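You operate a simulated robot arm through the tools that you are given. There is no shell and no other tool. Be economical: measure what you need, move in short steps, check, and stop when the job is done.

Carry out the task below with a simulated two-armed robot. There is one attempt and no reset: what you move stays moved.

Task
Take the cap off the purple tin and lay it down on the top of the white two-tier table.

It is judged by the outcome, as a careful person would: the job done as asked, and still so three seconds after it is handed in. It fails if anything else is knocked over, pushed out of place, dropped, spilled or broken. Lids that push on must go on centred and level and be pressed home; caps that screw on are set level and turned clockwise until they are tight.

Robot
Two 7-joint arms with two-finger parallel grippers on one trunk, on a base that drives. Base frame: it is fixed to the floor where the robot stands at the start and does not move with it; the origin is under the middle of the robot, x ahead of it, y to its left, z up. Units: m, degrees, N and s.
The left shoulder is at the start at [0.05, 0.161, 1.073], the right one opposite. With the tool pointing down near the work surface each hand reaches from about 0.16 to 0.68 m from the robot's upright axis, wherever it stands, measured 20 degrees to its own side. Payload 3.43 kg a hand.
The TCP of each hand is the grasp point between the finger pads, 0.03 m short of the fingertips. In the tool frame z runs along the fingers and y along their closing line. Largest opening 0.094 m; finger width 0.028, thickness 0.01; the body of the gripper, 0.05 by 0.096 m, starts 0.055 m behind the TCP.
Orientation is told as [roll, pitch, yaw] about the base's x, y, z axes, in that order, counted from this pose: with the fingers straight down and closing along the base's y, the tool's x points along the base's -x, its y along +y and its z along -z.

Tools
- The arms move only by the tool send_rows. It takes "left_plan", "right_plan" or both (then of equal length, played together; a hand with none holds still); each is a list of rows, each a list of 3 entries, a list of its own where there are three numbers: the shift along the base's x, y, z in mm, then the turn, a rotation vector about the base's x, y, z in degrees, then the opening, from 0 (shut) to 1 (fully open). In form: [[[x, y, z], [rx, ry, rz], grip], ...]. A call has 1 to 10 rows; each row shifts and turns the commanded pose from where the row before left it. Each row takes 0.2 s and may step no farther than 0.05 m and 8.6 degrees from the row before; otherwise, or with a gripper value out of range, the whole call is refused. Where a pose cannot be reached the arm comes as near as it can. A force on the tool above 40 N (or 10 N above the force at the start of the call, whichever is more), or a blocked arm, ends the call early, and 0.2 s more pass. Each finger travels about 0.045 m/s and halts on what it meets, pressing with about 39 N; the grip force reading is that of the motor and also rises with nothing between the fingers. The clock runs only during rows and for 0.2 s after the last one: add rows that do not move to give the fingers time. It gives the time, the measured TCP pose, the force on the tool (base axes), the opening and the grip force at its end, in the units of the frame above (readings bear some noise), with the torque about the TCP (base axes, N m) and any sound that the robot's microphone picked up, and new pictures: "show" is both (left out), scene, wrist or none (wrist: the cameras of the hands that moved).
- Cameras (640 x 400 px; columns grow to the right, rows downward): "scene" is now at [0.1264, -0.032, 1.2141]; the picture's right is [-0.34, -0.94, 0.00], its down [-0.39, 0.14, -0.91] and it looks along [0.86, -0.31, -0.41] (base axes); focal length 272 px, centre (320, 200). "left" rides on the left gripper at [0.076, -0.014, -0.103] in its tool frame; the picture's right is [0.18, 0.98, 0.00], its down [-0.75, 0.14, -0.64] and it looks along [-0.63, 0.12, 0.77] (tool axes); focal length 243 px, centre (320, 200). "right" rides on the right gripper at [0.076, 0.014, -0.102] in its tool frame; the picture's right is [-0.18, 0.98, 0.00], its down [-0.75, -0.14, -0.64] and it looks along [-0.63, -0.12, 0.77] (tool axes); focal length 243 px, centre (320, 200). There is no depth. A picture from a camera that has moved, and an enlarged one, comes with that camera's place and axes in the base frame and with its lens.
- slide_trunk(by): slides the trunk up (or, below 0, down) by that many m; the arms and the scene camera ride with it, the base frame stays. It gives what a move gives, with no picture.
- roll_base(legs): drives the robot by 1 to 6 legs, each [ahead, left, turn to the left] in m, m and degrees, along the robot's own axes; the way and the turn of a leg run together, so that a leg with both is an arc; at most 1.5 m and 180 degrees a leg. The arms and the cameras ride along, it lands a little off, and it stops where it bumps. It gives what a move gives, and a new picture of the scene camera.
- pan_tilt(pan, tilt): turns the head with the scene camera to pan (to the left, within 80 degrees either way) and tilt (down, from -29 to 69), counted from straight ahead of the robot. It gives what a move gives, and a new picture of the scene camera.
- zoom(camera, box): a new picture of the part [left, top, right, bottom] of that camera's present view, enlarged. It takes no simulated time.
- hand_in(): hands the job in; it is judged then, once.

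Go step by step. Nothing tells you exact positions but the pictures and the camera data: compare them with the known pose of the tool, close in by small moves and look again before you grip or let go. The budget is 120 turns and 260 pictures, counting those below and the enlarged ones. Unless the task says otherwise, let go and move clear before handing in, and close with one line.

The tools are called as a command line: name --argument value ..., lists and objects as JSON in quotes. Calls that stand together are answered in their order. send_rows: Moves the arms, as the interface text tells. Its arguments: {"type":"object","properties":{"left_plan":{"type":"array","items":{"type":"array"}},"right_plan":{"type":"array","items":{"type":"array"}},"show":{"type":"string","enum":["both","scene","wrist","none"]}},"required":[]} The other tools are called the same way: slide_trunk (by) slides the trunk up or down; roll_base (legs) drives the base; pan_tilt (pan, tilt) turns the head that bears the scene camera; zoom (camera, box) takes an enlarged picture of a part of a camera's view; hand_in () hands the job in.

At the start:

```text
clock: 0.0
left_tool_pos: [0.4673, 0.0686, 0.9647]
left_tcp_rot: [0.0, 0.0, 0.0]
left_ft_force: [0.0, 0.4, 0.5]
left_moment: [0.01, -0.02, 0.02]
left_finger_gap: 0.0938
left_gripper_force: 0.0
right_tool_pos: [0.3559, -0.3118, 1.0565]
right_tcp_rot: [0.1, 0.0, 0.0]
right_ft_force: [0.2, -0.5, -0.1]
right_moment: [0.0, -0.01, 0.03]
right_finger_gap: 0.094
right_gripper_force: 0.0
trunk travel left (down, up): [-0.1, 0.167]
robot x, y, heading: [0.0012, -0.0004, 0.1]
head pan, tilt: [-19.9, 24.3]
```

scene: 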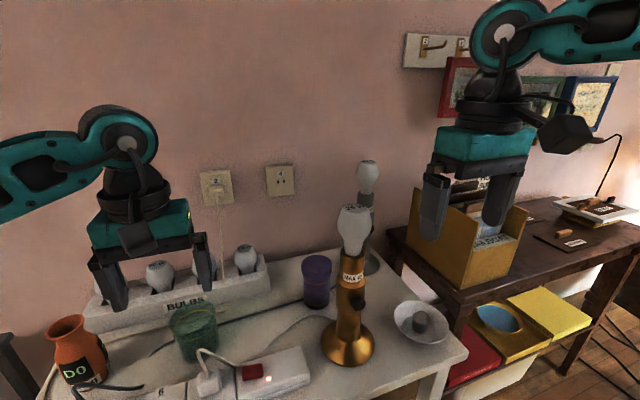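
right: 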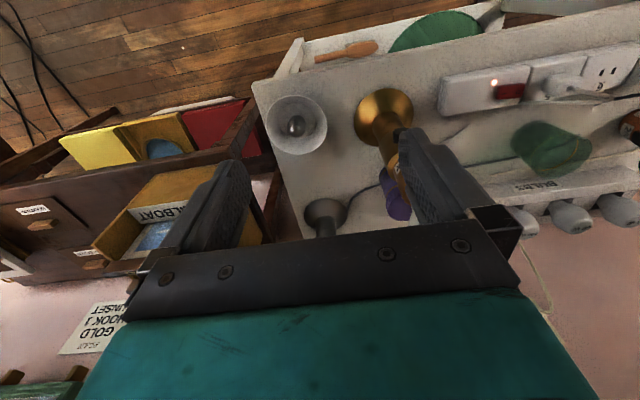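
left: 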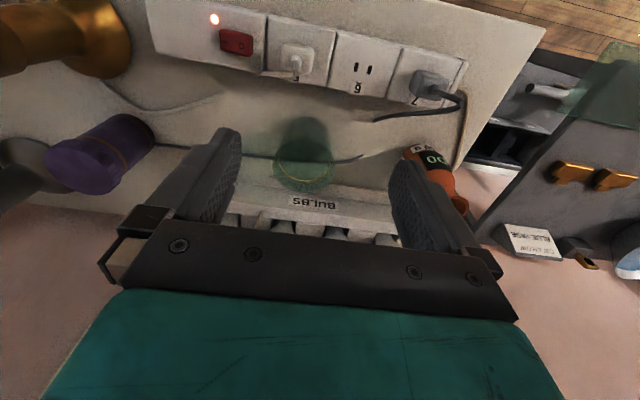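

I see a purple tin on the white table, behind and left of the brass lamp. I'll zoom in on it and the table from several views.

zoom --camera "scene" --box '[240, 200, 480, 400]'

zoom --camera "left" --box '[0, 60, 240, 210]'

pan_tilt --pan -10 --tilt 50

```text
2.00 times, centred on (360, 300) of scene
camera zoom: at [0.1264, -0.032, 1.2141], right [-0.34, -0.94, 0.0], down [-0.39, 0.14, -0.91], along [0.86, -0.31, -0.41], focal length 545 px, centre (240, 0)
```

zoom: 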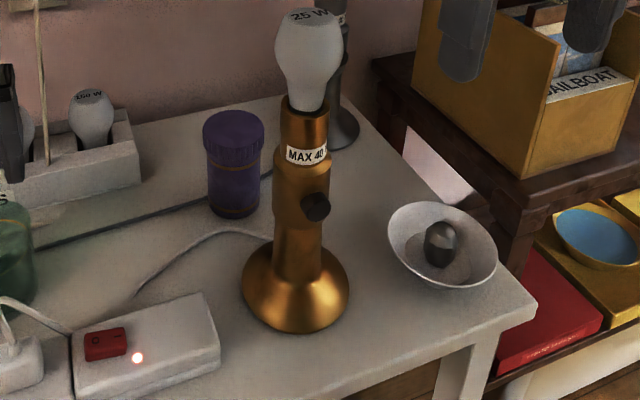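

```text
2.67 times, centred on (120, 135) of left
camera zoom: at [0.3917, 0.054, 1.069], right [-0.18, 0.98, 0.0], down [0.75, 0.14, 0.64], along [0.63, 0.12, -0.77], focal length 647 px, centre (853, 373)
```

zoom: 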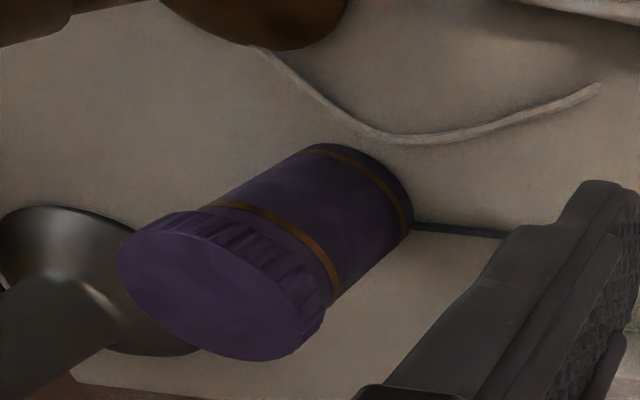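

```text
clock: 0.9
left_tool_pos: [0.4677, 0.0682, 0.9668]
left_tcp_rot: [0.0, 0.1, 0.0]
left_ft_force: [-0.3, -0.6, 0.4]
left_moment: [-0.01, -0.01, 0.0]
left_finger_gap: 0.0943
left_gripper_force: 0.1
right_tool_pos: [0.3553, -0.3109, 1.0581]
right_tcp_rot: [0.1, 0.0, 0.0]
right_ft_force: [-0.6, 0.2, -0.2]
right_moment: [0.0, 0.04, 0.01]
right_finger_gap: 0.0938
right_gripper_force: 0.1
trunk travel left (down, up): [-0.1, 0.167]
robot x, y, heading: [-0.0009, 0.0015, -0.1]
head pan, tilt: [-10.0, 50.0]
camera scene: at [0.1155, -0.0141, 1.1756], right [-0.17, -0.98, 0.0], down [-0.75, 0.13, -0.64], along [0.63, -0.11, -0.77], focal length 272 px, centre (320, 200)
```

scene: 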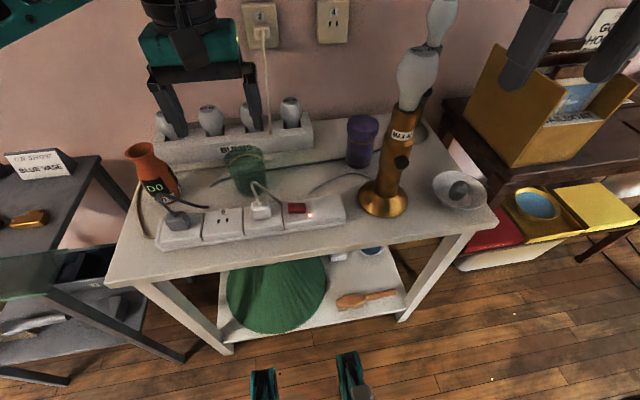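

The tin stands near (0.60, -0.195) with a ribbed purple cap at about z 0.80–0.83. The lamp is in front of it at about (0.45, -0.21). I'll check the arm shapes and the room in front of the base.

pan_tilt --pan -10 --tilt 69

pan_tilt --pan -50 --tilt 10

```text
clock: 1.7
left_tool_pos: [0.4673, 0.0686, 0.9662]
left_tcp_rot: [0.1, 0.0, 0.0]
left_ft_force: [0.7, -0.1, 1.1]
left_moment: [0.04, -0.01, 0.01]
left_finger_gap: 0.0939
left_gripper_force: 0.0
right_tool_pos: [0.3551, -0.3097, 1.0573]
right_tcp_rot: [0.0, -0.1, 0.0]
right_ft_force: [0.1, 0.3, -0.4]
right_moment: [-0.01, -0.01, -0.01]
right_finger_gap: 0.0937
right_gripper_force: 0.0
trunk travel left (down, up): [-0.1, 0.167]
robot x, y, heading: [-0.0005, -0.0003, -0.0]
head pan, tilt: [-10.0, 68.8]
camera scene: at [0.0947, -0.0104, 1.1536], right [-0.17, -0.98, 0.0], down [-0.92, 0.16, -0.36], along [0.36, -0.06, -0.93], focal length 272 px, centre (320, 200)
```

scene: 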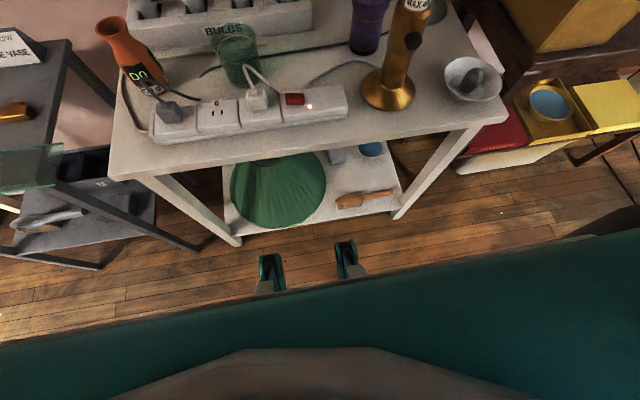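

```text
clock: 3.0
left_tool_pos: [0.4672, 0.0691, 0.9668]
left_tcp_rot: [0.0, 0.0, 0.0]
left_ft_force: [-0.4, 0.2, -0.2]
left_moment: [-0.01, -0.02, -0.02]
left_finger_gap: 0.094
left_gripper_force: 0.0
right_tool_pos: [0.3556, -0.3104, 1.0578]
right_tcp_rot: [0.1, 0.0, 0.0]
right_ft_force: [-0.7, -0.2, 0.1]
right_moment: [0.0, -0.02, 0.02]
right_finger_gap: 0.0939
right_gripper_force: 0.2
trunk travel left (down, up): [-0.1, 0.167]
robot x, y, heading: [0.0019, -0.0037, 0.1]
head pan, tilt: [-50.0, 10.0]
camera scene: at [0.0994, -0.0719, 1.2373], right [-0.77, -0.64, 0.0], down [-0.11, 0.13, -0.98], along [0.63, -0.75, -0.17], focal length 272 px, centre (320, 200)
```

scene: 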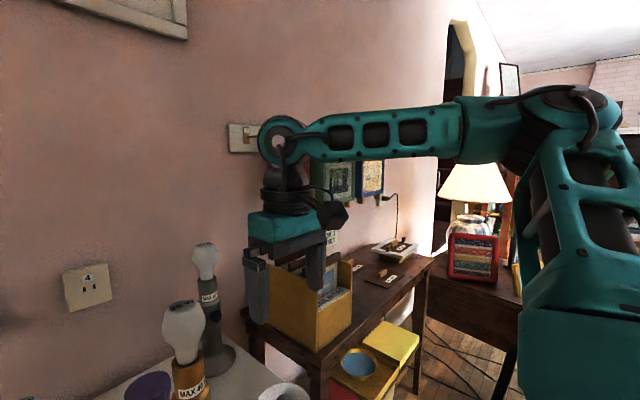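

The right arm's elbow sits high and out to the right, so its hand can come down on the tin past the lamp. I'll raise the trunk to clear the bulbs and bring the right hand over the tin.

slide_trunk --by 0.1

pan_tilt --pan -20 --tilt 35

send_rows --right_plan '[[[45, 0, 0], [0, 0, 0], 1], [[45, 0, 0], [0, 0, 0], 1], [[45, 10, 0], [0, 0, 0], 1], [[40, 30, 0], [0, 0, 0], 1], [[25, 40, 0], [0, 0, 0], 1], [[10, 30, 0], [0, 0, 0], 1]]'

```text
clock: 4.3
left_tool_pos: [0.4683, 0.068, 1.0657]
left_tcp_rot: [0.1, 0.1, 0.0]
left_ft_force: [-0.3, -0.5, -0.2]
left_moment: [-0.01, 0.0, 0.02]
left_finger_gap: 0.0937
left_gripper_force: 0.0
right_tool_pos: [0.3561, -0.3112, 1.1568]
right_tcp_rot: [0.1, 0.0, 0.0]
right_ft_force: [-0.4, 0.4, -0.4]
right_moment: [-0.01, 0.04, -0.02]
right_finger_gap: 0.0942
right_gripper_force: 0.0
trunk travel left (down, up): [-0.2, 0.067]
robot x, y, heading: [-0.0003, -0.0, 0.1]
head pan, tilt: [-50.0, 10.0]
```

```text
clock: 5.3
left_tool_pos: [0.4671, 0.0695, 1.066]
left_tcp_rot: [0.0, -0.1, 0.1]
left_ft_force: [-0.3, 0.3, 0.2]
left_moment: [0.03, 0.02, 0.0]
left_finger_gap: 0.0941
left_gripper_force: 0.0
right_tool_pos: [0.3558, -0.3114, 1.1574]
right_tcp_rot: [-0.1, 0.1, 0.0]
right_ft_force: [0.6, -0.1, -0.6]
right_moment: [0.0, 0.03, -0.01]
right_finger_gap: 0.0941
right_gripper_force: 0.0
trunk travel left (down, up): [-0.2, 0.067]
robot x, y, heading: [-0.0006, -0.0006, -0.0]
head pan, tilt: [-20.0, 35.0]
camera scene: at [0.1223, -0.0309, 1.2973], right [-0.34, -0.94, 0.0], down [-0.54, 0.2, -0.82], along [0.77, -0.28, -0.57], focal length 272 px, centre (320, 200)
```

scene: 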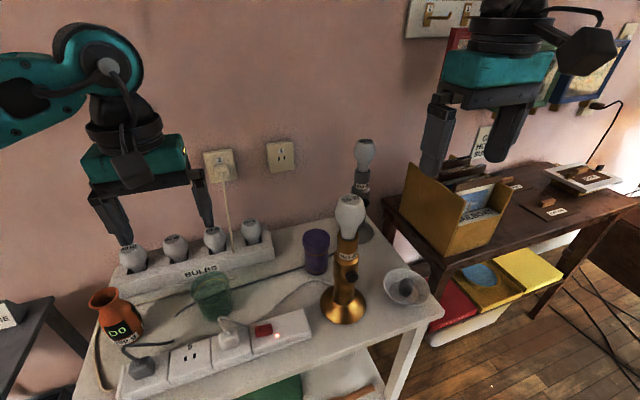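

```text
clock: 6.7
left_tool_pos: [0.4686, 0.0693, 1.0657]
left_tcp_rot: [0.0, 0.0, 0.0]
left_ft_force: [-0.7, -0.2, -0.6]
left_moment: [-0.02, -0.01, -0.01]
left_finger_gap: 0.094
left_gripper_force: 0.0
right_tool_pos: [0.5363, -0.2185, 1.1457]
right_tcp_rot: [0.0, -0.1, -0.1]
right_ft_force: [0.4, 0.3, 0.8]
right_moment: [0.03, 0.03, 0.02]
right_finger_gap: 0.0941
right_gripper_force: 0.0
right hand out of reach, approached as far as the arm can: row 5, 6
trunk travel left (down, up): [-0.2, 0.067]
robot x, y, heading: [-0.0038, -0.0014, -0.0]
head pan, tilt: [-20.0, 35.0]
camera scene: at [0.1229, -0.0312, 1.2972], right [-0.34, -0.94, 0.0], down [-0.54, 0.2, -0.82], along [0.77, -0.28, -0.57], focal length 272 px, centre (320, 200)
camera right: at [0.4606, -0.2052, 1.2485], right [0.19, 0.98, 0.0], down [0.75, -0.14, 0.64], along [0.63, -0.12, -0.77], focal length 243 px, centre (320, 200)
```

scene: 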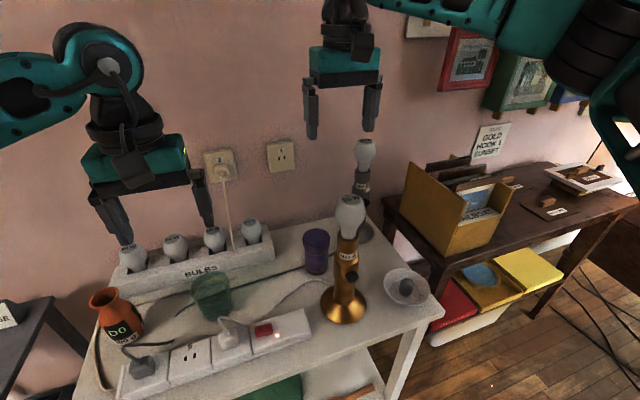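
right: 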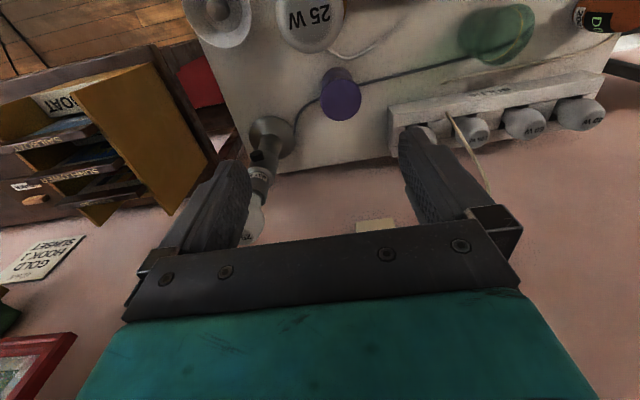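

The tin's cap is at about (0.597, -0.193), which two views agree on. The cap looks like a screw cap, so the left hand will hold the body with the tool tilted, coming in between lamp and glass, while the right hand turns the cap from above. I'll orient the left hand at height first.

send_rows --left_plan '[[[0, 0, 0], [0, 0, -8.57], 1], [[0, 0, 0], [0, 0, -8.57], 1], [[0, 0, 0], [0, 0, -8.57], 1], [[0, 0, 0], [0, 0, -8.57], 1], [[0, 0, 0], [0, 0, -8.57], 1], [[0, 0, 0], [0, 0, -8.57], 1], [[0, 0, 0], [0, 0, -8.57], 1]]' --show "none"

send_rows --left_plan '[[[0, 0, 0], [-7.04, -4.06, 0], 1], [[0, 0, 0], [-7.04, -4.06, 0], 1], [[0, 0, 0], [-7.04, -4.06, 0], 1], [[0, 0, 0], [-7.04, -4.06, 0], 1], [[0, 0, 0], [-7.04, -4.06, 0], 1], [[0, 0, 0], [-7.04, -4.06, 0], 1], [[0, 0, 0], [-7.04, -4.06, 0], 1], [[0, 0, 0], [-7.04, -4.06, 0], 1]]'

```text
clock: 8.3
left_tool_pos: [0.4687, 0.0693, 1.0643]
left_tcp_rot: [-0.1, 0.0, -57.3]
left_ft_force: [-0.4, -1.2, -0.7]
left_moment: [0.0, 0.0, -0.01]
left_finger_gap: 0.0938
left_gripper_force: 0.1
right_tool_pos: [0.5362, -0.2193, 1.1471]
right_tcp_rot: [0.2, -0.1, 0.0]
right_ft_force: [0.0, -0.7, -0.7]
right_moment: [-0.02, -0.02, 0.03]
right_finger_gap: 0.094
right_gripper_force: 0.0
trunk travel left (down, up): [-0.2, 0.067]
robot x, y, heading: [-0.0009, 0.0008, -0.1]
head pan, tilt: [-20.0, 35.0]
```

```text
clock: 10.1
left_tool_pos: [0.4679, 0.0684, 1.0659]
left_tcp_rot: [0.0, -65.2, -60.0]
left_ft_force: [-0.3, 0.3, -0.3]
left_moment: [-0.01, 0.01, 0.0]
left_finger_gap: 0.094
left_gripper_force: 0.0
right_tool_pos: [0.5359, -0.2187, 1.1469]
right_tcp_rot: [0.1, -0.2, 0.0]
right_ft_force: [-0.6, -0.7, -0.5]
right_moment: [0.01, 0.01, 0.0]
right_finger_gap: 0.0942
right_gripper_force: 0.1
trunk travel left (down, up): [-0.2, 0.067]
robot x, y, heading: [0.0015, -0.0015, 0.1]
head pan, tilt: [-20.0, 35.0]
camera scene: at [0.1223, -0.0306, 1.2973], right [-0.34, -0.94, 0.0], down [-0.54, 0.2, -0.82], along [0.77, -0.28, -0.57], focal length 272 px, centre (320, 200)
camera left: at [0.3936, 0.1697, 1.0404], right [0.81, 0.56, -0.17], down [-0.01, 0.3, 0.95], along [0.58, -0.77, 0.25], focal length 243 px, centre (320, 200)
```

scene: 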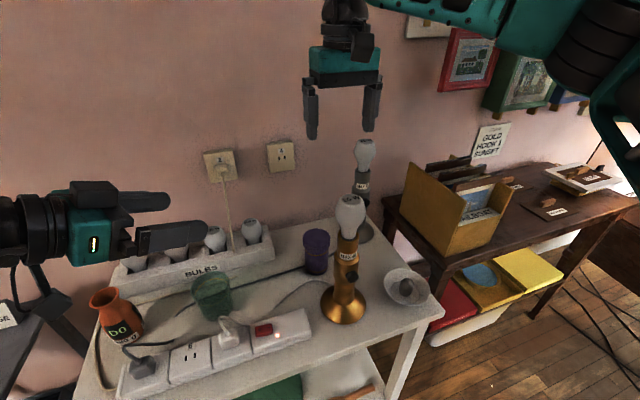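
left: 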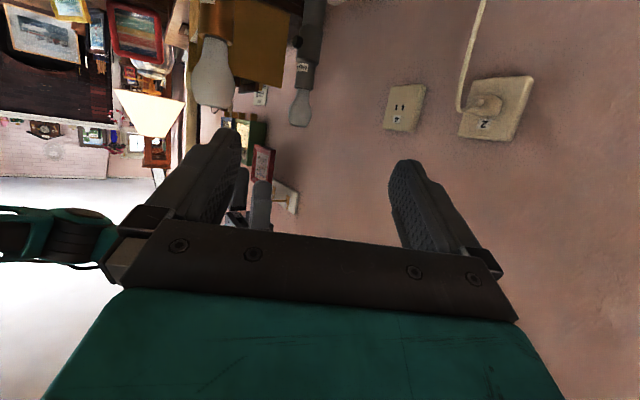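

The left camera ended up beneath the hand, where it would hit the table. I'll roll the hand 180° about its own axis so the camera is on top.

send_rows --left_plan '[[[0, 0, 0], [-3.88, 6.73, 3.63], 1], [[0, 0, 0], [-3.88, 6.73, 3.63], 1], [[0, 0, 0], [-3.88, 6.73, 3.63], 1], [[0, 0, 0], [-3.88, 6.73, 3.63], 1], [[0, 0, 0], [-3.88, 6.73, 3.63], 1], [[0, 0, 0], [-3.88, 6.73, 3.63], 1], [[0, 0, 0], [-3.88, 6.73, 3.63], 1], [[0, 0, 0], [-3.88, 6.73, 3.63], 1], [[0, 0, 0], [-3.88, 6.73, 3.63], 1], [[0, 0, 0], [-3.88, 6.73, 3.63], 1]]' --show "none"

send_rows --left_plan '[[[0, 0, 0], [-3.88, 6.73, 3.63], 1], [[0, 0, 0], [-3.88, 6.73, 3.63], 1], [[0, 0, 0], [-3.88, 6.73, 3.63], 1], [[0, 0, 0], [-3.88, 6.73, 3.63], 1], [[0, 0, 0], [-3.88, 6.73, 3.63], 1], [[0, 0, 0], [-3.88, 6.73, 3.63], 1], [[0, 0, 0], [-3.88, 6.73, 3.63], 1], [[0, 0, 0], [-3.88, 6.73, 3.63], 1], [[0, 0, 0], [-3.88, 6.73, 3.63], 1], [[0, 0, 0], [-3.88, 6.73, 3.63], 1]]'

```text
clock: 12.3
left_tool_pos: [0.4677, 0.0683, 1.0657]
left_tcp_rot: [-64.8, -3.7, 28.3]
left_ft_force: [-0.1, -0.6, -0.1]
left_moment: [-0.02, 0.0, -0.03]
left_finger_gap: 0.0942
left_gripper_force: 0.1
right_tool_pos: [0.5352, -0.2191, 1.146]
right_tcp_rot: [0.2, -0.1, -0.1]
right_ft_force: [-0.6, 1.2, 0.1]
right_moment: [0.01, -0.03, -0.01]
right_finger_gap: 0.094
right_gripper_force: 0.1
trunk travel left (down, up): [-0.2, 0.067]
robot x, y, heading: [0.0022, 0.0037, 0.0]
head pan, tilt: [-20.0, 35.0]
```

```text
clock: 14.5
left_tool_pos: [0.4677, 0.0687, 1.0658]
left_tcp_rot: [-17.0, 63.7, 101.0]
left_ft_force: [0.1, 0.6, -0.1]
left_moment: [-0.01, 0.02, 0.0]
left_finger_gap: 0.0939
left_gripper_force: 0.1
right_tool_pos: [0.5354, -0.2177, 1.1472]
right_tcp_rot: [0.0, -0.1, 0.0]
right_ft_force: [0.0, -0.7, -0.7]
right_moment: [0.01, 0.0, -0.01]
right_finger_gap: 0.0939
right_gripper_force: 0.0
trunk travel left (down, up): [-0.2, 0.067]
robot x, y, heading: [0.0005, 0.001, 0.4]
head pan, tilt: [-20.0, 35.0]
camera scene: at [0.1224, -0.0308, 1.2973], right [-0.34, -0.94, 0.0], down [-0.54, 0.2, -0.82], along [0.77, -0.28, -0.57], focal length 272 px, centre (320, 200)
camera left: at [0.4405, 0.1218, 1.1795], right [-0.86, -0.51, 0.04], down [-0.48, 0.77, -0.42], along [0.19, -0.38, -0.91], focal length 243 px, centre (320, 200)
```

scene: 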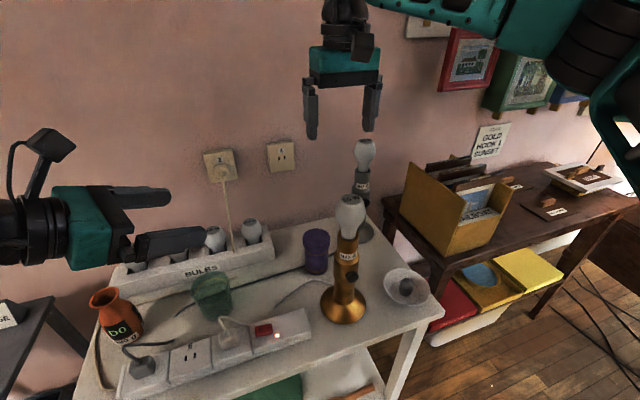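
left: 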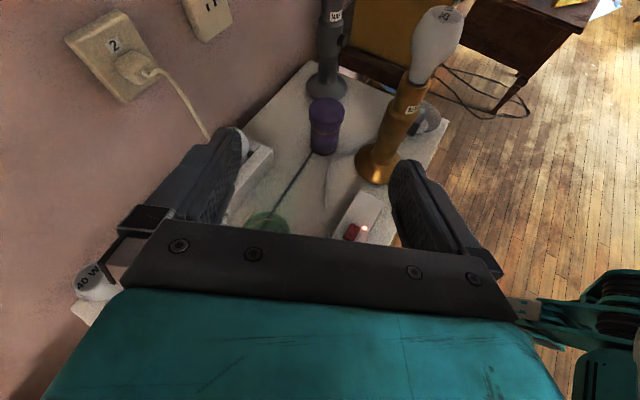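

The left hand's camera is now on top. I'll finish the roll, move it toward the pre-grasp point in xy, then descend partway and look.

send_rows --left_plan '[[[10, -25, 0], [-3.88, 6.73, 3.63], 1], [[15, -35, 0], [0, 0, 0], 1], [[15, -35, 0], [0, 0, 0], 1], [[13, -36, 0], [0, 0, 0], 1], [[0, 0, -45], [0, 0, 0], 1], [[0, 0, -45], [0, 0, 0], 1], [[0, 0, -45], [0, 0, 0], 1], [[0, 0, 0], [0, 0, 0], 1]]'

```text
clock: 16.3
left_tool_pos: [0.5188, -0.0596, 0.9303]
left_tcp_rot: [0.4, 64.8, 120.2]
left_ft_force: [0.3, 0.0, -0.7]
left_moment: [0.02, 0.0, 0.02]
left_finger_gap: 0.0941
left_gripper_force: 0.1
right_tool_pos: [0.5359, -0.2186, 1.1464]
right_tcp_rot: [0.1, -0.1, 0.0]
right_ft_force: [0.0, 0.3, 0.4]
right_moment: [-0.02, 0.01, -0.02]
right_finger_gap: 0.094
right_gripper_force: 0.1
trunk travel left (down, up): [-0.2, 0.067]
robot x, y, heading: [0.0014, 0.0004, -0.0]
head pan, tilt: [-20.0, 35.0]
camera scene: at [0.1223, -0.0308, 1.2973], right [-0.34, -0.94, 0.0], down [-0.54, 0.2, -0.82], along [0.77, -0.28, -0.57], focal length 272 px, centre (320, 200)
camera left: at [0.5012, -0.0011, 1.0434], right [-0.81, -0.56, 0.17], down [-0.57, 0.71, -0.41], along [0.11, -0.43, -0.9], focal length 243 px, centre (320, 200)
```

scene: 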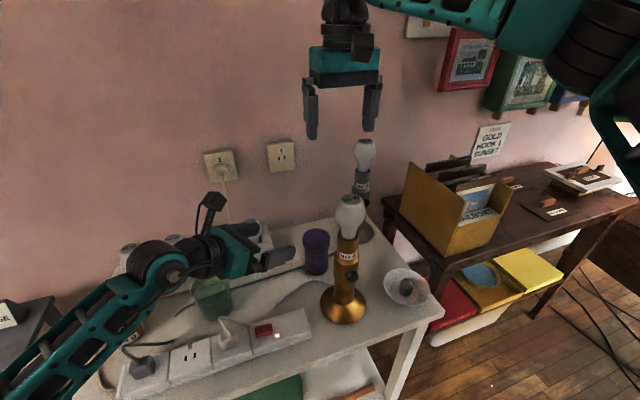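
left: 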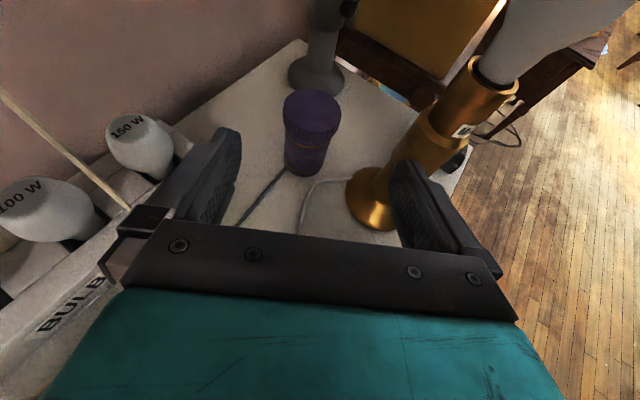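

The tin is confirmed at (0.598, -0.193), and the lamp base is about 0.055 in radius around (0.467, -0.21). I'll narrow the left fingers a bit for clearance, lower to the pre-grasp, and move part of the way in.

send_rows --left_plan '[[[2, -2, -40], [0, 0, 0], 0.8], [[0, 0, -40], [0, 0, 0], 0.8], [[0, 0, -30], [0, 0, 0], 0.8], [[13.6, -23.5, -12.7], [0, 0, 0], 0.8], [[13.6, -23.5, -12.7], [0, 0, 0], 0.8], [[0, 0, 0], [0, 0, 0], 0.8]]'

zoom --camera "scene" --box '[200, 200, 440, 350]'

```text
clock: 17.7
left_tool_pos: [0.5469, -0.1102, 0.7963]
left_tcp_rot: [0.1, 64.9, 120.1]
left_ft_force: [0.0, 0.8, 0.9]
left_moment: [-0.01, -0.01, -0.02]
left_finger_gap: 0.0753
left_gripper_force: 0.1
right_tool_pos: [0.5366, -0.2188, 1.147]
right_tcp_rot: [0.1, -0.1, 0.0]
right_ft_force: [0.0, 0.2, 0.5]
right_moment: [0.0, 0.0, 0.0]
right_finger_gap: 0.0941
right_gripper_force: 0.1
trunk travel left (down, up): [-0.2, 0.067]
robot x, y, heading: [0.002, -0.0027, 0.3]
head pan, tilt: [-20.0, 35.0]
camera scene: at [0.1223, -0.0307, 1.2973], right [-0.34, -0.94, 0.0], down [-0.54, 0.2, -0.82], along [0.77, -0.28, -0.57], focal length 272 px, centre (320, 200)
camera left: at [0.5286, -0.051, 0.91], right [-0.81, -0.56, 0.17], down [-0.57, 0.71, -0.41], along [0.11, -0.43, -0.9], focal length 243 px, centre (320, 200)
```

scene: 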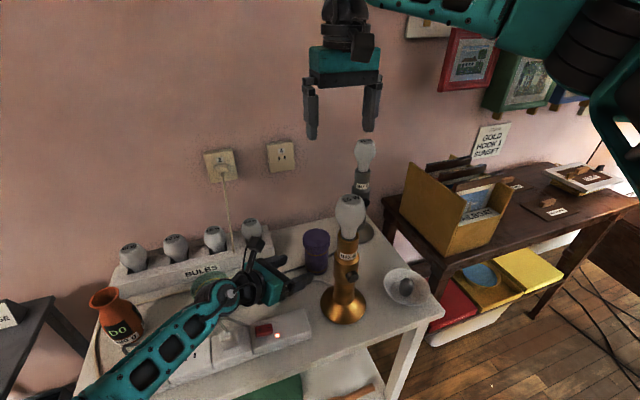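
left: 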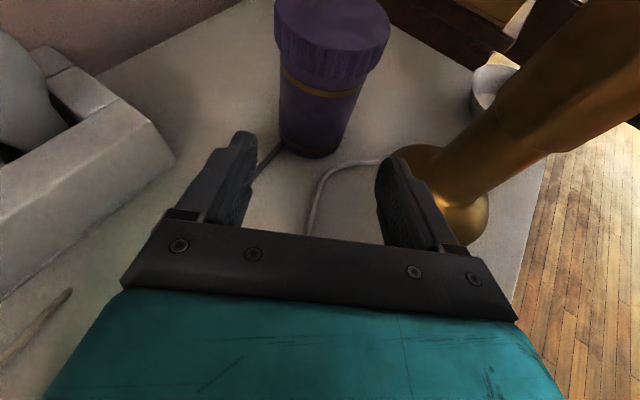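

```text
2.67 times, centred on (320, 275) of scene
camera zoom: at [0.1223, -0.0307, 1.2973], right [-0.34, -0.94, 0.0], down [-0.54, 0.2, -0.82], along [0.77, -0.28, -0.57], focal length 726 px, centre (320, 0)
```

zoom: 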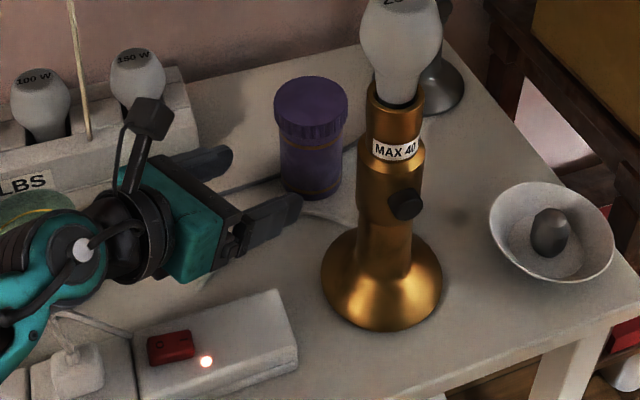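

The fingers straddle the tin symmetrically with clearance to the lamp. I'll move in the remaining way before closing.

send_rows --left_plan '[[[14.3, -23.5, -13], [0, 0, 0], 0.8], [[14.3, -23.5, -13], [0, 0, 0], 0.8], [[14.3, -23.5, -13], [0, 0, 0], 0.8], [[0, 0, 0], [0, 0, 0], 0.8]]'

zoom --camera "scene" --box '[200, 200, 440, 350]'

```text
clock: 18.7
left_tool_pos: [0.5728, -0.1686, 0.7672]
left_tcp_rot: [0.4, 64.9, 120.2]
left_ft_force: [-0.9, 0.1, -0.2]
left_moment: [-0.01, -0.02, 0.03]
left_finger_gap: 0.0752
left_gripper_force: 0.1
left hand out of reach, approached as far as the arm can: row 3
right_tool_pos: [0.5361, -0.2173, 1.1471]
right_tcp_rot: [0.1, -0.1, 0.0]
right_ft_force: [0.0, -0.2, 0.3]
right_moment: [0.03, 0.0, 0.0]
right_finger_gap: 0.0942
right_gripper_force: 0.1
trunk travel left (down, up): [-0.2, 0.067]
robot x, y, heading: [0.0012, -0.0032, -0.1]
head pan, tilt: [-20.0, 35.0]
camera scene: at [0.1223, -0.0312, 1.2973], right [-0.34, -0.94, 0.0], down [-0.54, 0.2, -0.82], along [0.77, -0.28, -0.57], focal length 272 px, centre (320, 200)
camera left: at [0.5557, -0.1099, 0.879], right [-0.81, -0.56, 0.17], down [-0.57, 0.71, -0.41], along [0.11, -0.43, -0.9], focal length 243 px, centre (320, 200)
```

scene: 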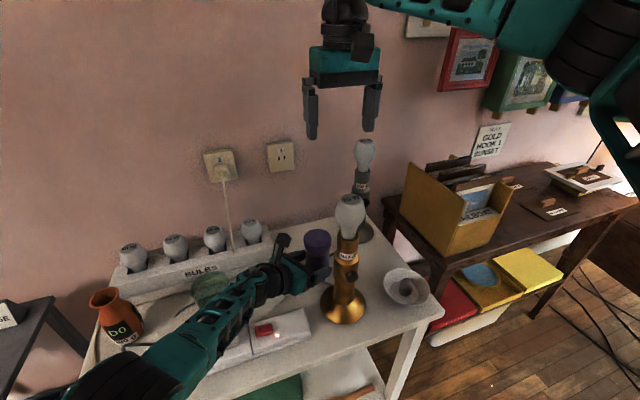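
left: 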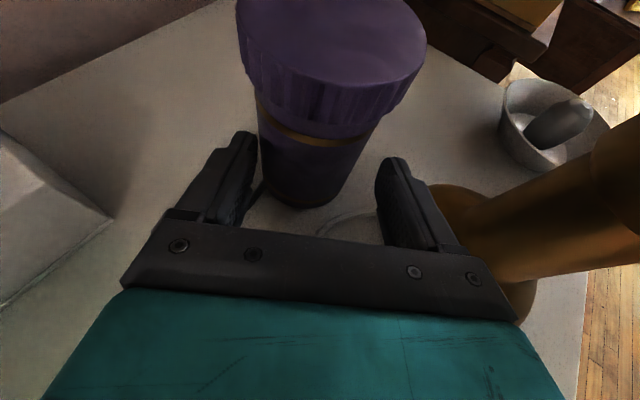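

```text
2.67 times, centred on (320, 275) of scene
camera zoom: at [0.1223, -0.0312, 1.2973], right [-0.34, -0.94, 0.0], down [-0.54, 0.2, -0.82], along [0.77, -0.28, -0.57], focal length 726 px, centre (320, 0)
```

zoom: 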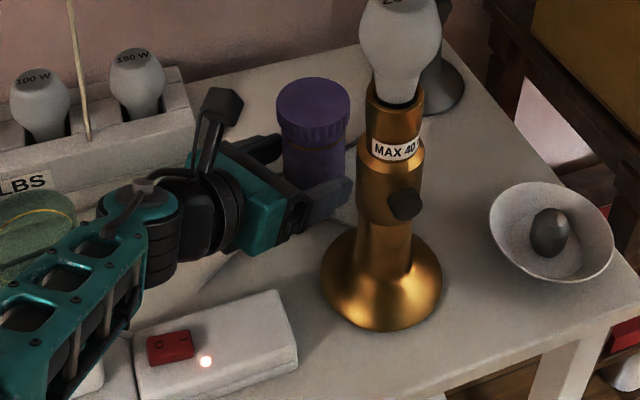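

The left arm ran out of reach 25 mm short. I'll back the hand off and up, lower the trunk 0.08 m to bring the shoulder closer, then return.

send_rows --left_plan '[[[-14.3, 23.5, 13], [0, 0, 0], 0.8], [[-14.3, 23.5, 13], [0, 0, 0], 0.8], [[-14.3, 23.5, 13], [0, 0, 0], 0.8], [[-6, 12, 30], [0, 0, 0], 0.8], [[0, 0, 40], [0, 0, 0], 0.8], [[0, 0, 0], [0, 0, 0], 0.8]]' --show "none"

slide_trunk --by -0.08

```text
clock: 20.1
left_tool_pos: [0.5243, -0.0873, 0.8735]
left_tcp_rot: [0.3, 64.9, 120.3]
left_ft_force: [1.0, 0.5, 0.5]
left_moment: [0.03, -0.04, -0.02]
left_finger_gap: 0.0753
left_gripper_force: 0.1
right_tool_pos: [0.5362, -0.2179, 1.1468]
right_tcp_rot: [0.1, -0.1, 0.0]
right_ft_force: [0.2, -0.1, 0.2]
right_moment: [0.01, -0.04, 0.0]
right_finger_gap: 0.094
right_gripper_force: 0.1
trunk travel left (down, up): [-0.2, 0.067]
robot x, y, heading: [0.0016, -0.0005, -0.4]
head pan, tilt: [-20.0, 35.0]
```

```text
clock: 21.2
left_tool_pos: [0.5263, -0.087, 0.7932]
left_tcp_rot: [0.2, 65.0, 120.2]
left_ft_force: [-0.2, -0.6, -0.9]
left_moment: [-0.01, -0.01, -0.01]
left_finger_gap: 0.075
left_gripper_force: 0.1
right_tool_pos: [0.5361, -0.2179, 1.0662]
right_tcp_rot: [0.0, -0.2, 0.0]
right_ft_force: [-0.8, 0.1, 0.3]
right_moment: [0.0, -0.05, 0.0]
right_finger_gap: 0.0939
right_gripper_force: 0.0
trunk travel left (down, up): [-0.12, 0.147]
robot x, y, heading: [0.0004, -0.0016, -0.2]
head pan, tilt: [-20.0, 35.0]
```

Now I'll line up on the tin's approach axis and go in.

send_rows --left_plan '[[[19, -14.5, 6], [0, 0, 0], 0.8], [[15.1, -26.2, -14.1], [0, 0, 0], 0.8], [[15.1, -26.2, -14.1], [0, 0, 0], 0.8], [[15.1, -26.2, -13.8], [0, 0, 0], 0.8], [[0, 0, 0], [0, 0, 0], 0.8]]'

zoom --camera "scene" --box '[200, 150, 440, 300]'

```text
clock: 22.4
left_tool_pos: [0.5885, -0.1802, 0.7586]
left_tcp_rot: [0.2, 64.9, 120.2]
left_ft_force: [-0.4, 0.6, -0.7]
left_moment: [-0.02, 0.02, 0.03]
left_finger_gap: 0.0752
left_gripper_force: 0.1
right_tool_pos: [0.5352, -0.2188, 1.0653]
right_tcp_rot: [0.1, -0.1, 0.0]
right_ft_force: [0.6, 0.7, -0.1]
right_moment: [0.02, -0.02, 0.01]
right_finger_gap: 0.094
right_gripper_force: 0.2
trunk travel left (down, up): [-0.12, 0.147]
robot x, y, heading: [-0.0035, -0.0014, 0.1]
head pan, tilt: [-20.0, 35.0]
camera scene: at [0.1223, -0.0308, 1.2173], right [-0.34, -0.94, 0.0], down [-0.54, 0.2, -0.82], along [0.77, -0.28, -0.57], focal length 272 px, centre (320, 200)
camera left: at [0.5707, -0.1212, 0.8719], right [-0.81, -0.56, 0.17], down [-0.57, 0.71, -0.41], along [0.11, -0.43, -0.9], focal length 243 px, centre (320, 200)
```

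scene: 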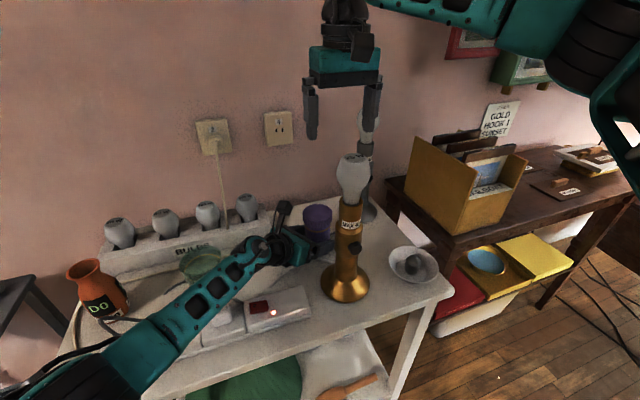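
left: 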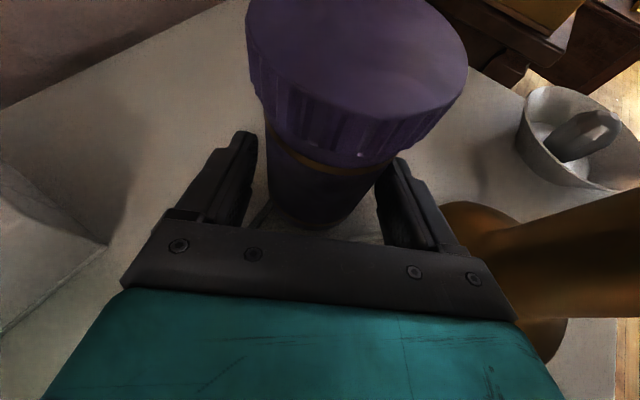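

```text
2.67 times, centred on (320, 225) of scene
camera zoom: at [0.1223, -0.0308, 1.2173], right [-0.34, -0.94, 0.0], down [-0.54, 0.2, -0.82], along [0.77, -0.28, -0.57], focal length 726 px, centre (320, 133)
```

zoom: 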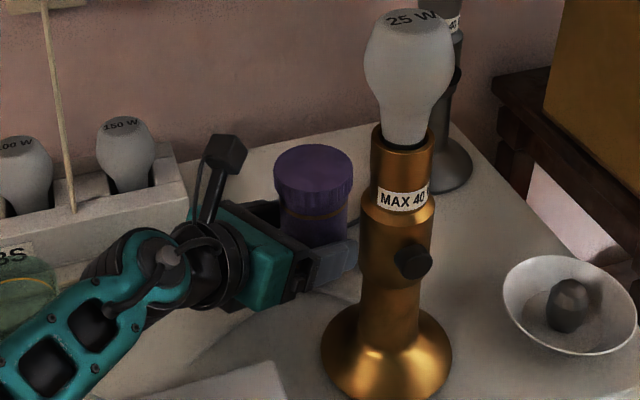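

The tin body is between the left fingers. I'll close on it now.

send_rows --left_plan '[[[0, 0, 0], [0, 0, 0], 0.6], [[0, 0, 0], [0, 0, 0], 0.4], [[0, 0, 0], [0, 0, 0], 0.3], [[0, 0, 0], [0, 0, 0], 0.3]]'

zoom --camera "scene" --box '[200, 150, 440, 300]'

```text
clock: 23.4
left_tool_pos: [0.5891, -0.1793, 0.7575]
left_tcp_rot: [0.3, 64.9, 120.3]
left_ft_force: [-0.1, -0.1, 0.4]
left_moment: [-0.09, -0.02, 0.06]
left_finger_gap: 0.06
left_gripper_force: 39.3
right_tool_pos: [0.535, -0.2178, 1.0673]
right_tcp_rot: [0.1, -0.1, 0.0]
right_ft_force: [-0.4, 0.8, 0.0]
right_moment: [0.01, -0.04, 0.01]
right_finger_gap: 0.0939
right_gripper_force: 0.2
trunk travel left (down, up): [-0.12, 0.147]
robot x, y, heading: [-0.0032, -0.002, 0.2]
head pan, tilt: [-20.0, 35.0]
camera scene: at [0.1223, -0.0309, 1.2173], right [-0.34, -0.94, 0.0], down [-0.54, 0.2, -0.82], along [0.77, -0.28, -0.57], focal length 272 px, centre (320, 200)
camera left: at [0.5706, -0.1211, 0.8719], right [-0.81, -0.56, 0.17], down [-0.57, 0.71, -0.41], along [0.11, -0.43, -0.9], focal length 243 px, centre (320, 200)
```

scene: 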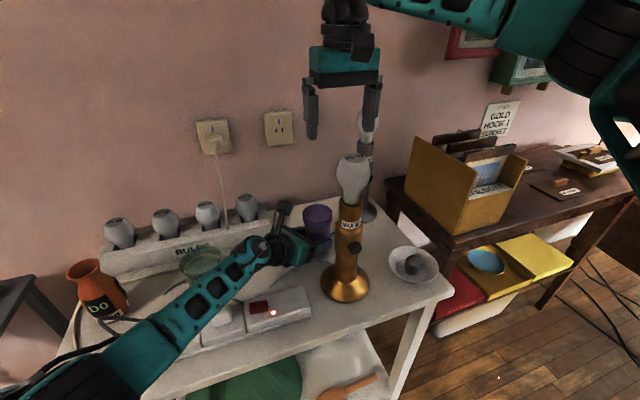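
left: 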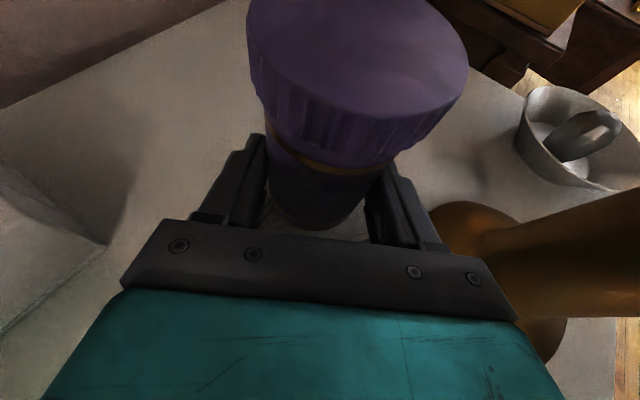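

```text
2.67 times, centred on (320, 225) of scene
camera zoom: at [0.1223, -0.0309, 1.2173], right [-0.34, -0.94, 0.0], down [-0.54, 0.2, -0.82], along [0.77, -0.28, -0.57], focal length 726 px, centre (320, 133)
```

zoom: 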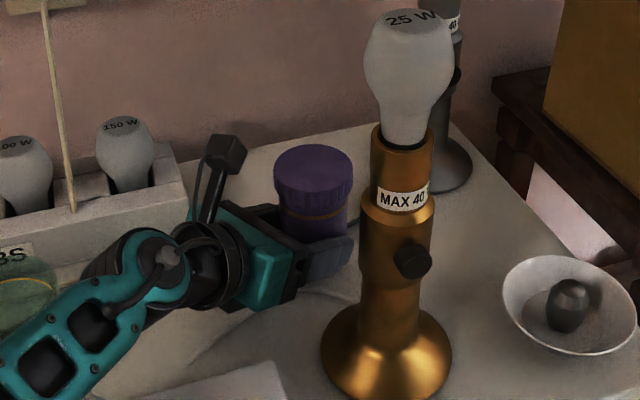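

The tin is held firmly (60 mm body). The cap is centred at about (0.598, -0.196), z 0.808–0.830. Next I'll bring the right hand over it and yaw it so its camera stays away from lamp and left hand.

send_rows --right_plan '[[[20, 6, 0], [0, 0, 0], 1], [[20, 8, 0], [0, 0, 0], 1], [[22, 8, 0], [0, 0, 0], 1], [[0, 0, 0], [0, 0, 0], 1]]' --show "none"

```text
clock: 24.4
left_tool_pos: [0.5888, -0.1792, 0.7595]
left_tcp_rot: [0.2, 64.9, 120.2]
left_ft_force: [0.6, -0.3, 1.3]
left_moment: [-0.06, 0.03, 0.05]
left_finger_gap: 0.0584
left_gripper_force: 39.1
right_tool_pos: [0.5415, -0.2241, 1.0615]
right_tcp_rot: [0.2, -0.2, 0.1]
right_ft_force: [-0.4, -0.3, 0.0]
right_moment: [-0.01, 0.01, -0.03]
right_finger_gap: 0.0941
right_gripper_force: 0.0
right hand out of reach, approached as far as the arm can: row 1, 2, 3
trunk travel left (down, up): [-0.12, 0.147]
robot x, y, heading: [0.0016, 0.0011, 0.4]
head pan, tilt: [-20.0, 35.0]
```

At that height the arm falls short, but it should reach further lower down. I'll drop to z≈0.98 first, where the hand camera still passes above the bulb, then go forward.

send_rows --right_plan '[[[0, 0, -30], [0, 0, 0], 1], [[0, 0, -30], [0, 0, 0], 1], [[0, 0, -15], [0, 0, 0], 1], [[15, 5, 0], [0, 0, 0], 1], [[15, 7, 0], [0, 0, 0], 1], [[15, 8, 0], [0, 0, 0], 1], [[12, 8, 0], [0, 0, 0], 1], [[0, 0, 0], [0, 0, 0], 1]]'

```text
clock: 26.2
left_tool_pos: [0.5885, -0.1798, 0.758]
left_tcp_rot: [0.2, 64.9, 120.2]
left_ft_force: [1.3, 0.5, 2.2]
left_moment: [-0.08, -0.01, 0.02]
left_finger_gap: 0.0581
left_gripper_force: 38.8
right_tool_pos: [0.5467, -0.2231, 0.9863]
right_tcp_rot: [0.2, -0.2, 0.0]
right_ft_force: [-0.7, 0.4, -0.5]
right_moment: [-0.03, -0.04, -0.01]
right_finger_gap: 0.0942
right_gripper_force: 0.1
right hand out of reach, approached as far as the arm can: row 4, 5, 6, 7
trunk travel left (down, up): [-0.12, 0.147]
robot x, y, heading: [0.0002, -0.0013, 0.2]
head pan, tilt: [-20.0, 35.0]
camera scene: at [0.1223, -0.0307, 1.2173], right [-0.34, -0.94, 0.0], down [-0.54, 0.2, -0.82], along [0.77, -0.28, -0.57], focal length 272 px, centre (320, 200)
camera right: at [0.4705, -0.2092, 1.088], right [0.18, 0.98, 0.0], down [0.75, -0.14, 0.64], along [0.63, -0.12, -0.76], focal length 243 px, centre (320, 200)
```

scene: 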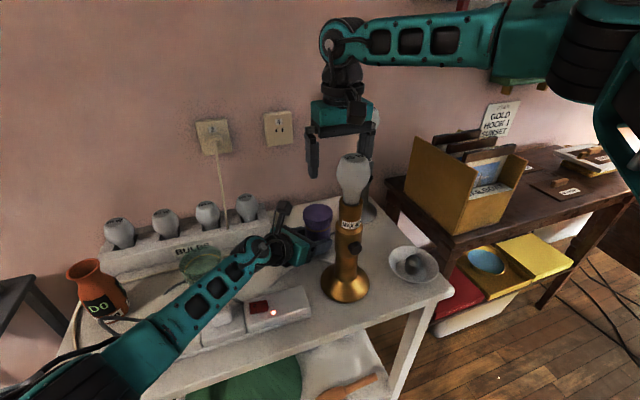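
right: 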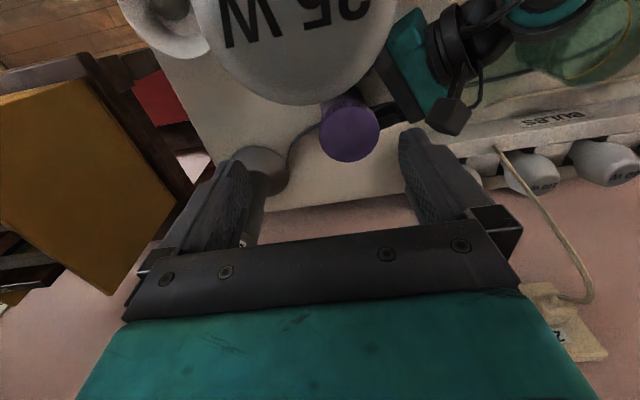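

The right arm still stops at x≈0.547 although it doesn't look straight. I'll look at its posture.

pan_tilt --pan -60 --tilt 5

```text
clock: 27.3
left_tool_pos: [0.5889, -0.1808, 0.7591]
left_tcp_rot: [0.3, 64.9, 120.2]
left_ft_force: [-0.1, 0.9, 2.2]
left_moment: [-0.08, -0.01, 0.02]
left_finger_gap: 0.0585
left_gripper_force: 38.8
right_tool_pos: [0.5459, -0.2237, 0.9855]
right_tcp_rot: [0.2, -0.2, 0.1]
right_ft_force: [0.0, -0.2, -0.3]
right_moment: [0.02, 0.02, -0.01]
right_finger_gap: 0.0942
right_gripper_force: 0.0
trunk travel left (down, up): [-0.12, 0.147]
robot x, y, heading: [-0.0016, 0.0011, 0.2]
head pan, tilt: [-60.0, 5.0]
camera scene: at [0.0855, -0.0801, 1.2655], right [-0.87, -0.5, 0.0], down [-0.04, 0.08, -1.0], along [0.5, -0.86, -0.09], focal length 272 px, centre (320, 200)
```

scene: 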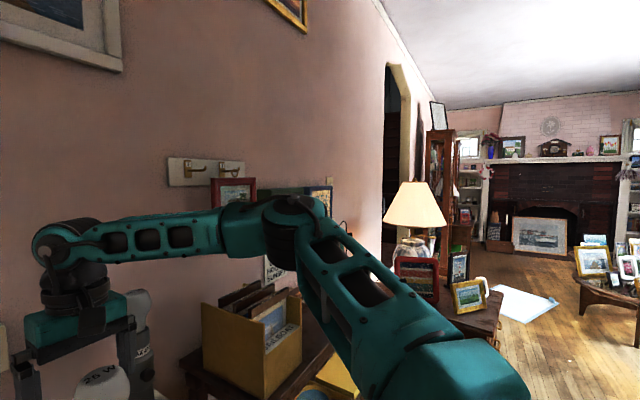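

The arm still has bend in it, so a joint limit is in the way at this height. I'll swing right of the lamp, lower in the free space between lamp, bowl and dark lamp, then test the forward reach there.

send_rows --right_plan '[[[0, -40, 0], [0, 0, 0], 1], [[-15, -40, 0], [0, 0, 0], 1], [[0, -10, -30], [0, 0, 0], 1], [[0, 0, -40], [0, 0, 0], 1], [[20, 0, 0], [0, 0, 0], 1], [[20, 0, 0], [0, 0, 0], 1], [[20, 0, 0], [0, 0, 0], 1], [[0, 0, 0], [0, 0, 0], 1]]'

```text
clock: 29.1
left_tool_pos: [0.5886, -0.1795, 0.7577]
left_tcp_rot: [0.2, 64.9, 120.2]
left_ft_force: [-0.1, -0.2, 0.8]
left_moment: [-0.01, -0.07, -0.02]
left_finger_gap: 0.0584
left_gripper_force: 39.0
right_tool_pos: [0.5728, -0.3141, 0.917]
right_tcp_rot: [0.2, -0.3, 0.0]
right_ft_force: [0.3, 0.1, -1.2]
right_moment: [0.01, 0.01, 0.05]
right_finger_gap: 0.0938
right_gripper_force: 0.0
right hand out of reach, approached as far as the arm can: row 7
trunk travel left (down, up): [-0.12, 0.147]
robot x, y, heading: [-0.0014, 0.0029, -0.0]
head pan, tilt: [-60.0, 5.0]
camera scene: at [0.0855, -0.0803, 1.2655], right [-0.87, -0.5, 0.0], down [-0.04, 0.08, -1.0], along [0.5, -0.86, -0.09], focal length 272 px, centre (320, 200)
camera right: at [0.4967, -0.3006, 1.0191], right [0.18, 0.98, 0.0], down [0.75, -0.14, 0.64], along [0.63, -0.12, -0.76], focal length 243 px, centre (320, 200)
```

scene: 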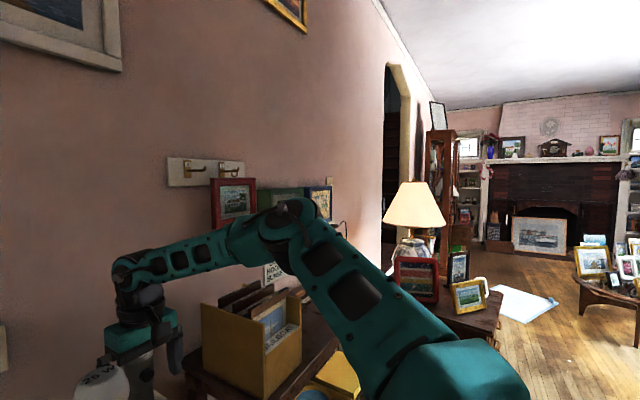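
right: 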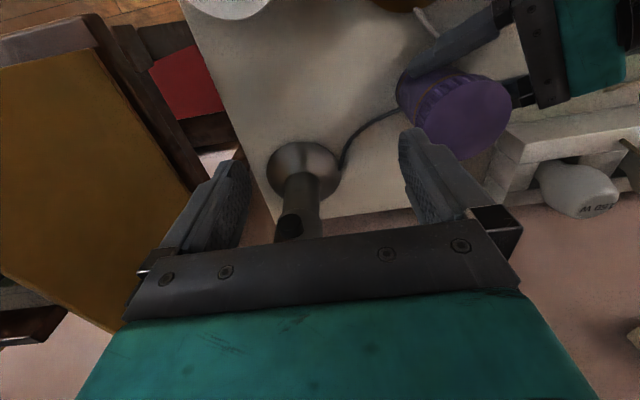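

Lower down the arm reaches further, so the target should be within reach at cap height. I'll yaw the hand +60° here, clear of the lamps, so its camera faces away from the brass lamp.

send_rows --right_plan '[[[-5, 0, 0], [0, 0, 8.5], 1], [[-5, 0, 0], [0, 0, 8.5], 1], [[0, 0, 0], [0, 0, 8.5], 1], [[0, 0, 0], [0, 0, 8.5], 1], [[0, 0, 0], [0, 0, 8.5], 1], [[0, 0, 0], [0, 0, 8.5], 1], [[0, 0, 0], [0, 0, 8.5], 1], [[0, 0, 0], [0, 0, 0], 1]]' --show "wrist"

pan_tilt --pan -20 --tilt 30

```text
clock: 30.4
left_tool_pos: [0.5881, -0.1809, 0.7597]
left_tcp_rot: [0.2, 64.8, 120.1]
left_ft_force: [-0.8, 1.4, 4.3]
left_moment: [0.03, -0.05, -0.03]
left_finger_gap: 0.058
left_gripper_force: 38.8
right_tool_pos: [0.4577, -0.2261, 0.9261]
right_tcp_rot: [-0.8, -1.3, 43.0]
right_ft_force: [0.8, -0.7, 0.7]
right_moment: [0.07, 0.02, -0.03]
right_finger_gap: 0.0934
right_gripper_force: 0.0
right hand out of reach, approached as far as the arm can: row 2, 3, 4, 5, 6
trunk travel left (down, up): [-0.12, 0.147]
robot x, y, heading: [-0.0023, 0.0005, 0.1]
head pan, tilt: [-60.0, 5.0]
stopped in row 6 (right hand): the force on the tool passed its limit (the readings are from after the stop); the commanded pose is now the measured one
camera right: at [0.3895, -0.2685, 1.0255], right [-0.54, 0.84, -0.01], down [0.63, 0.41, 0.66], along [0.56, 0.35, -0.75], focal length 243 px, centre (320, 200)
```

right: 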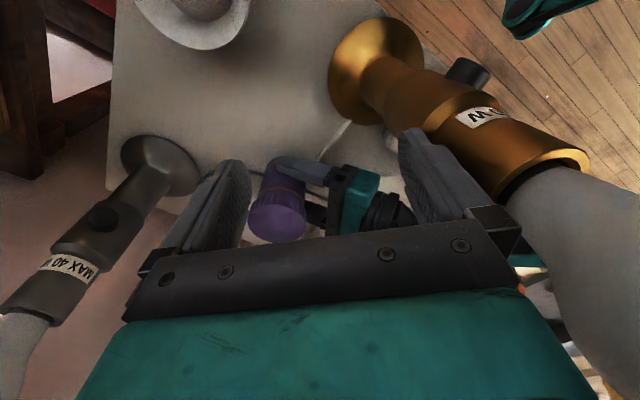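

```text
clock: 31.5
left_tool_pos: [0.589, -0.1803, 0.7599]
left_tcp_rot: [0.3, 64.8, 120.2]
left_ft_force: [2.7, -1.3, 6.5]
left_moment: [-0.09, -0.31, -0.01]
left_finger_gap: 0.0585
left_gripper_force: 38.7
right_tool_pos: [0.457, -0.2258, 0.926]
right_tcp_rot: [-0.7, -1.3, 43.2]
right_ft_force: [0.4, -0.6, -0.4]
right_moment: [-0.04, 0.0, -0.03]
right_finger_gap: 0.0938
right_gripper_force: 0.0
trunk travel left (down, up): [-0.12, 0.147]
robot x, y, heading: [-0.0018, -0.0062, -0.1]
head pan, tilt: [-20.0, 30.0]
camera scene: at [0.1244, -0.0318, 1.2252], right [-0.34, -0.94, 0.0], down [-0.47, 0.17, -0.87], along [0.81, -0.3, -0.5], focal length 272 px, centre (320, 200)
```

scene: 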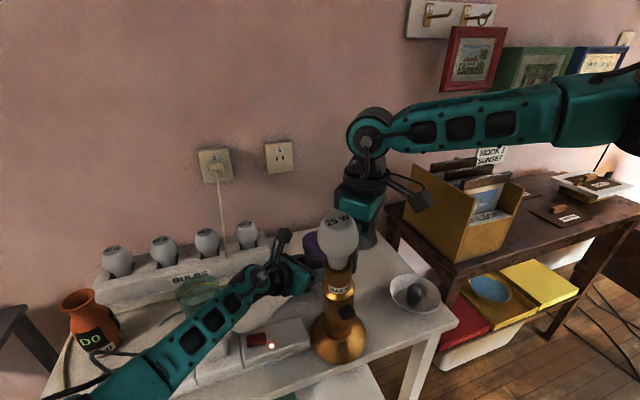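

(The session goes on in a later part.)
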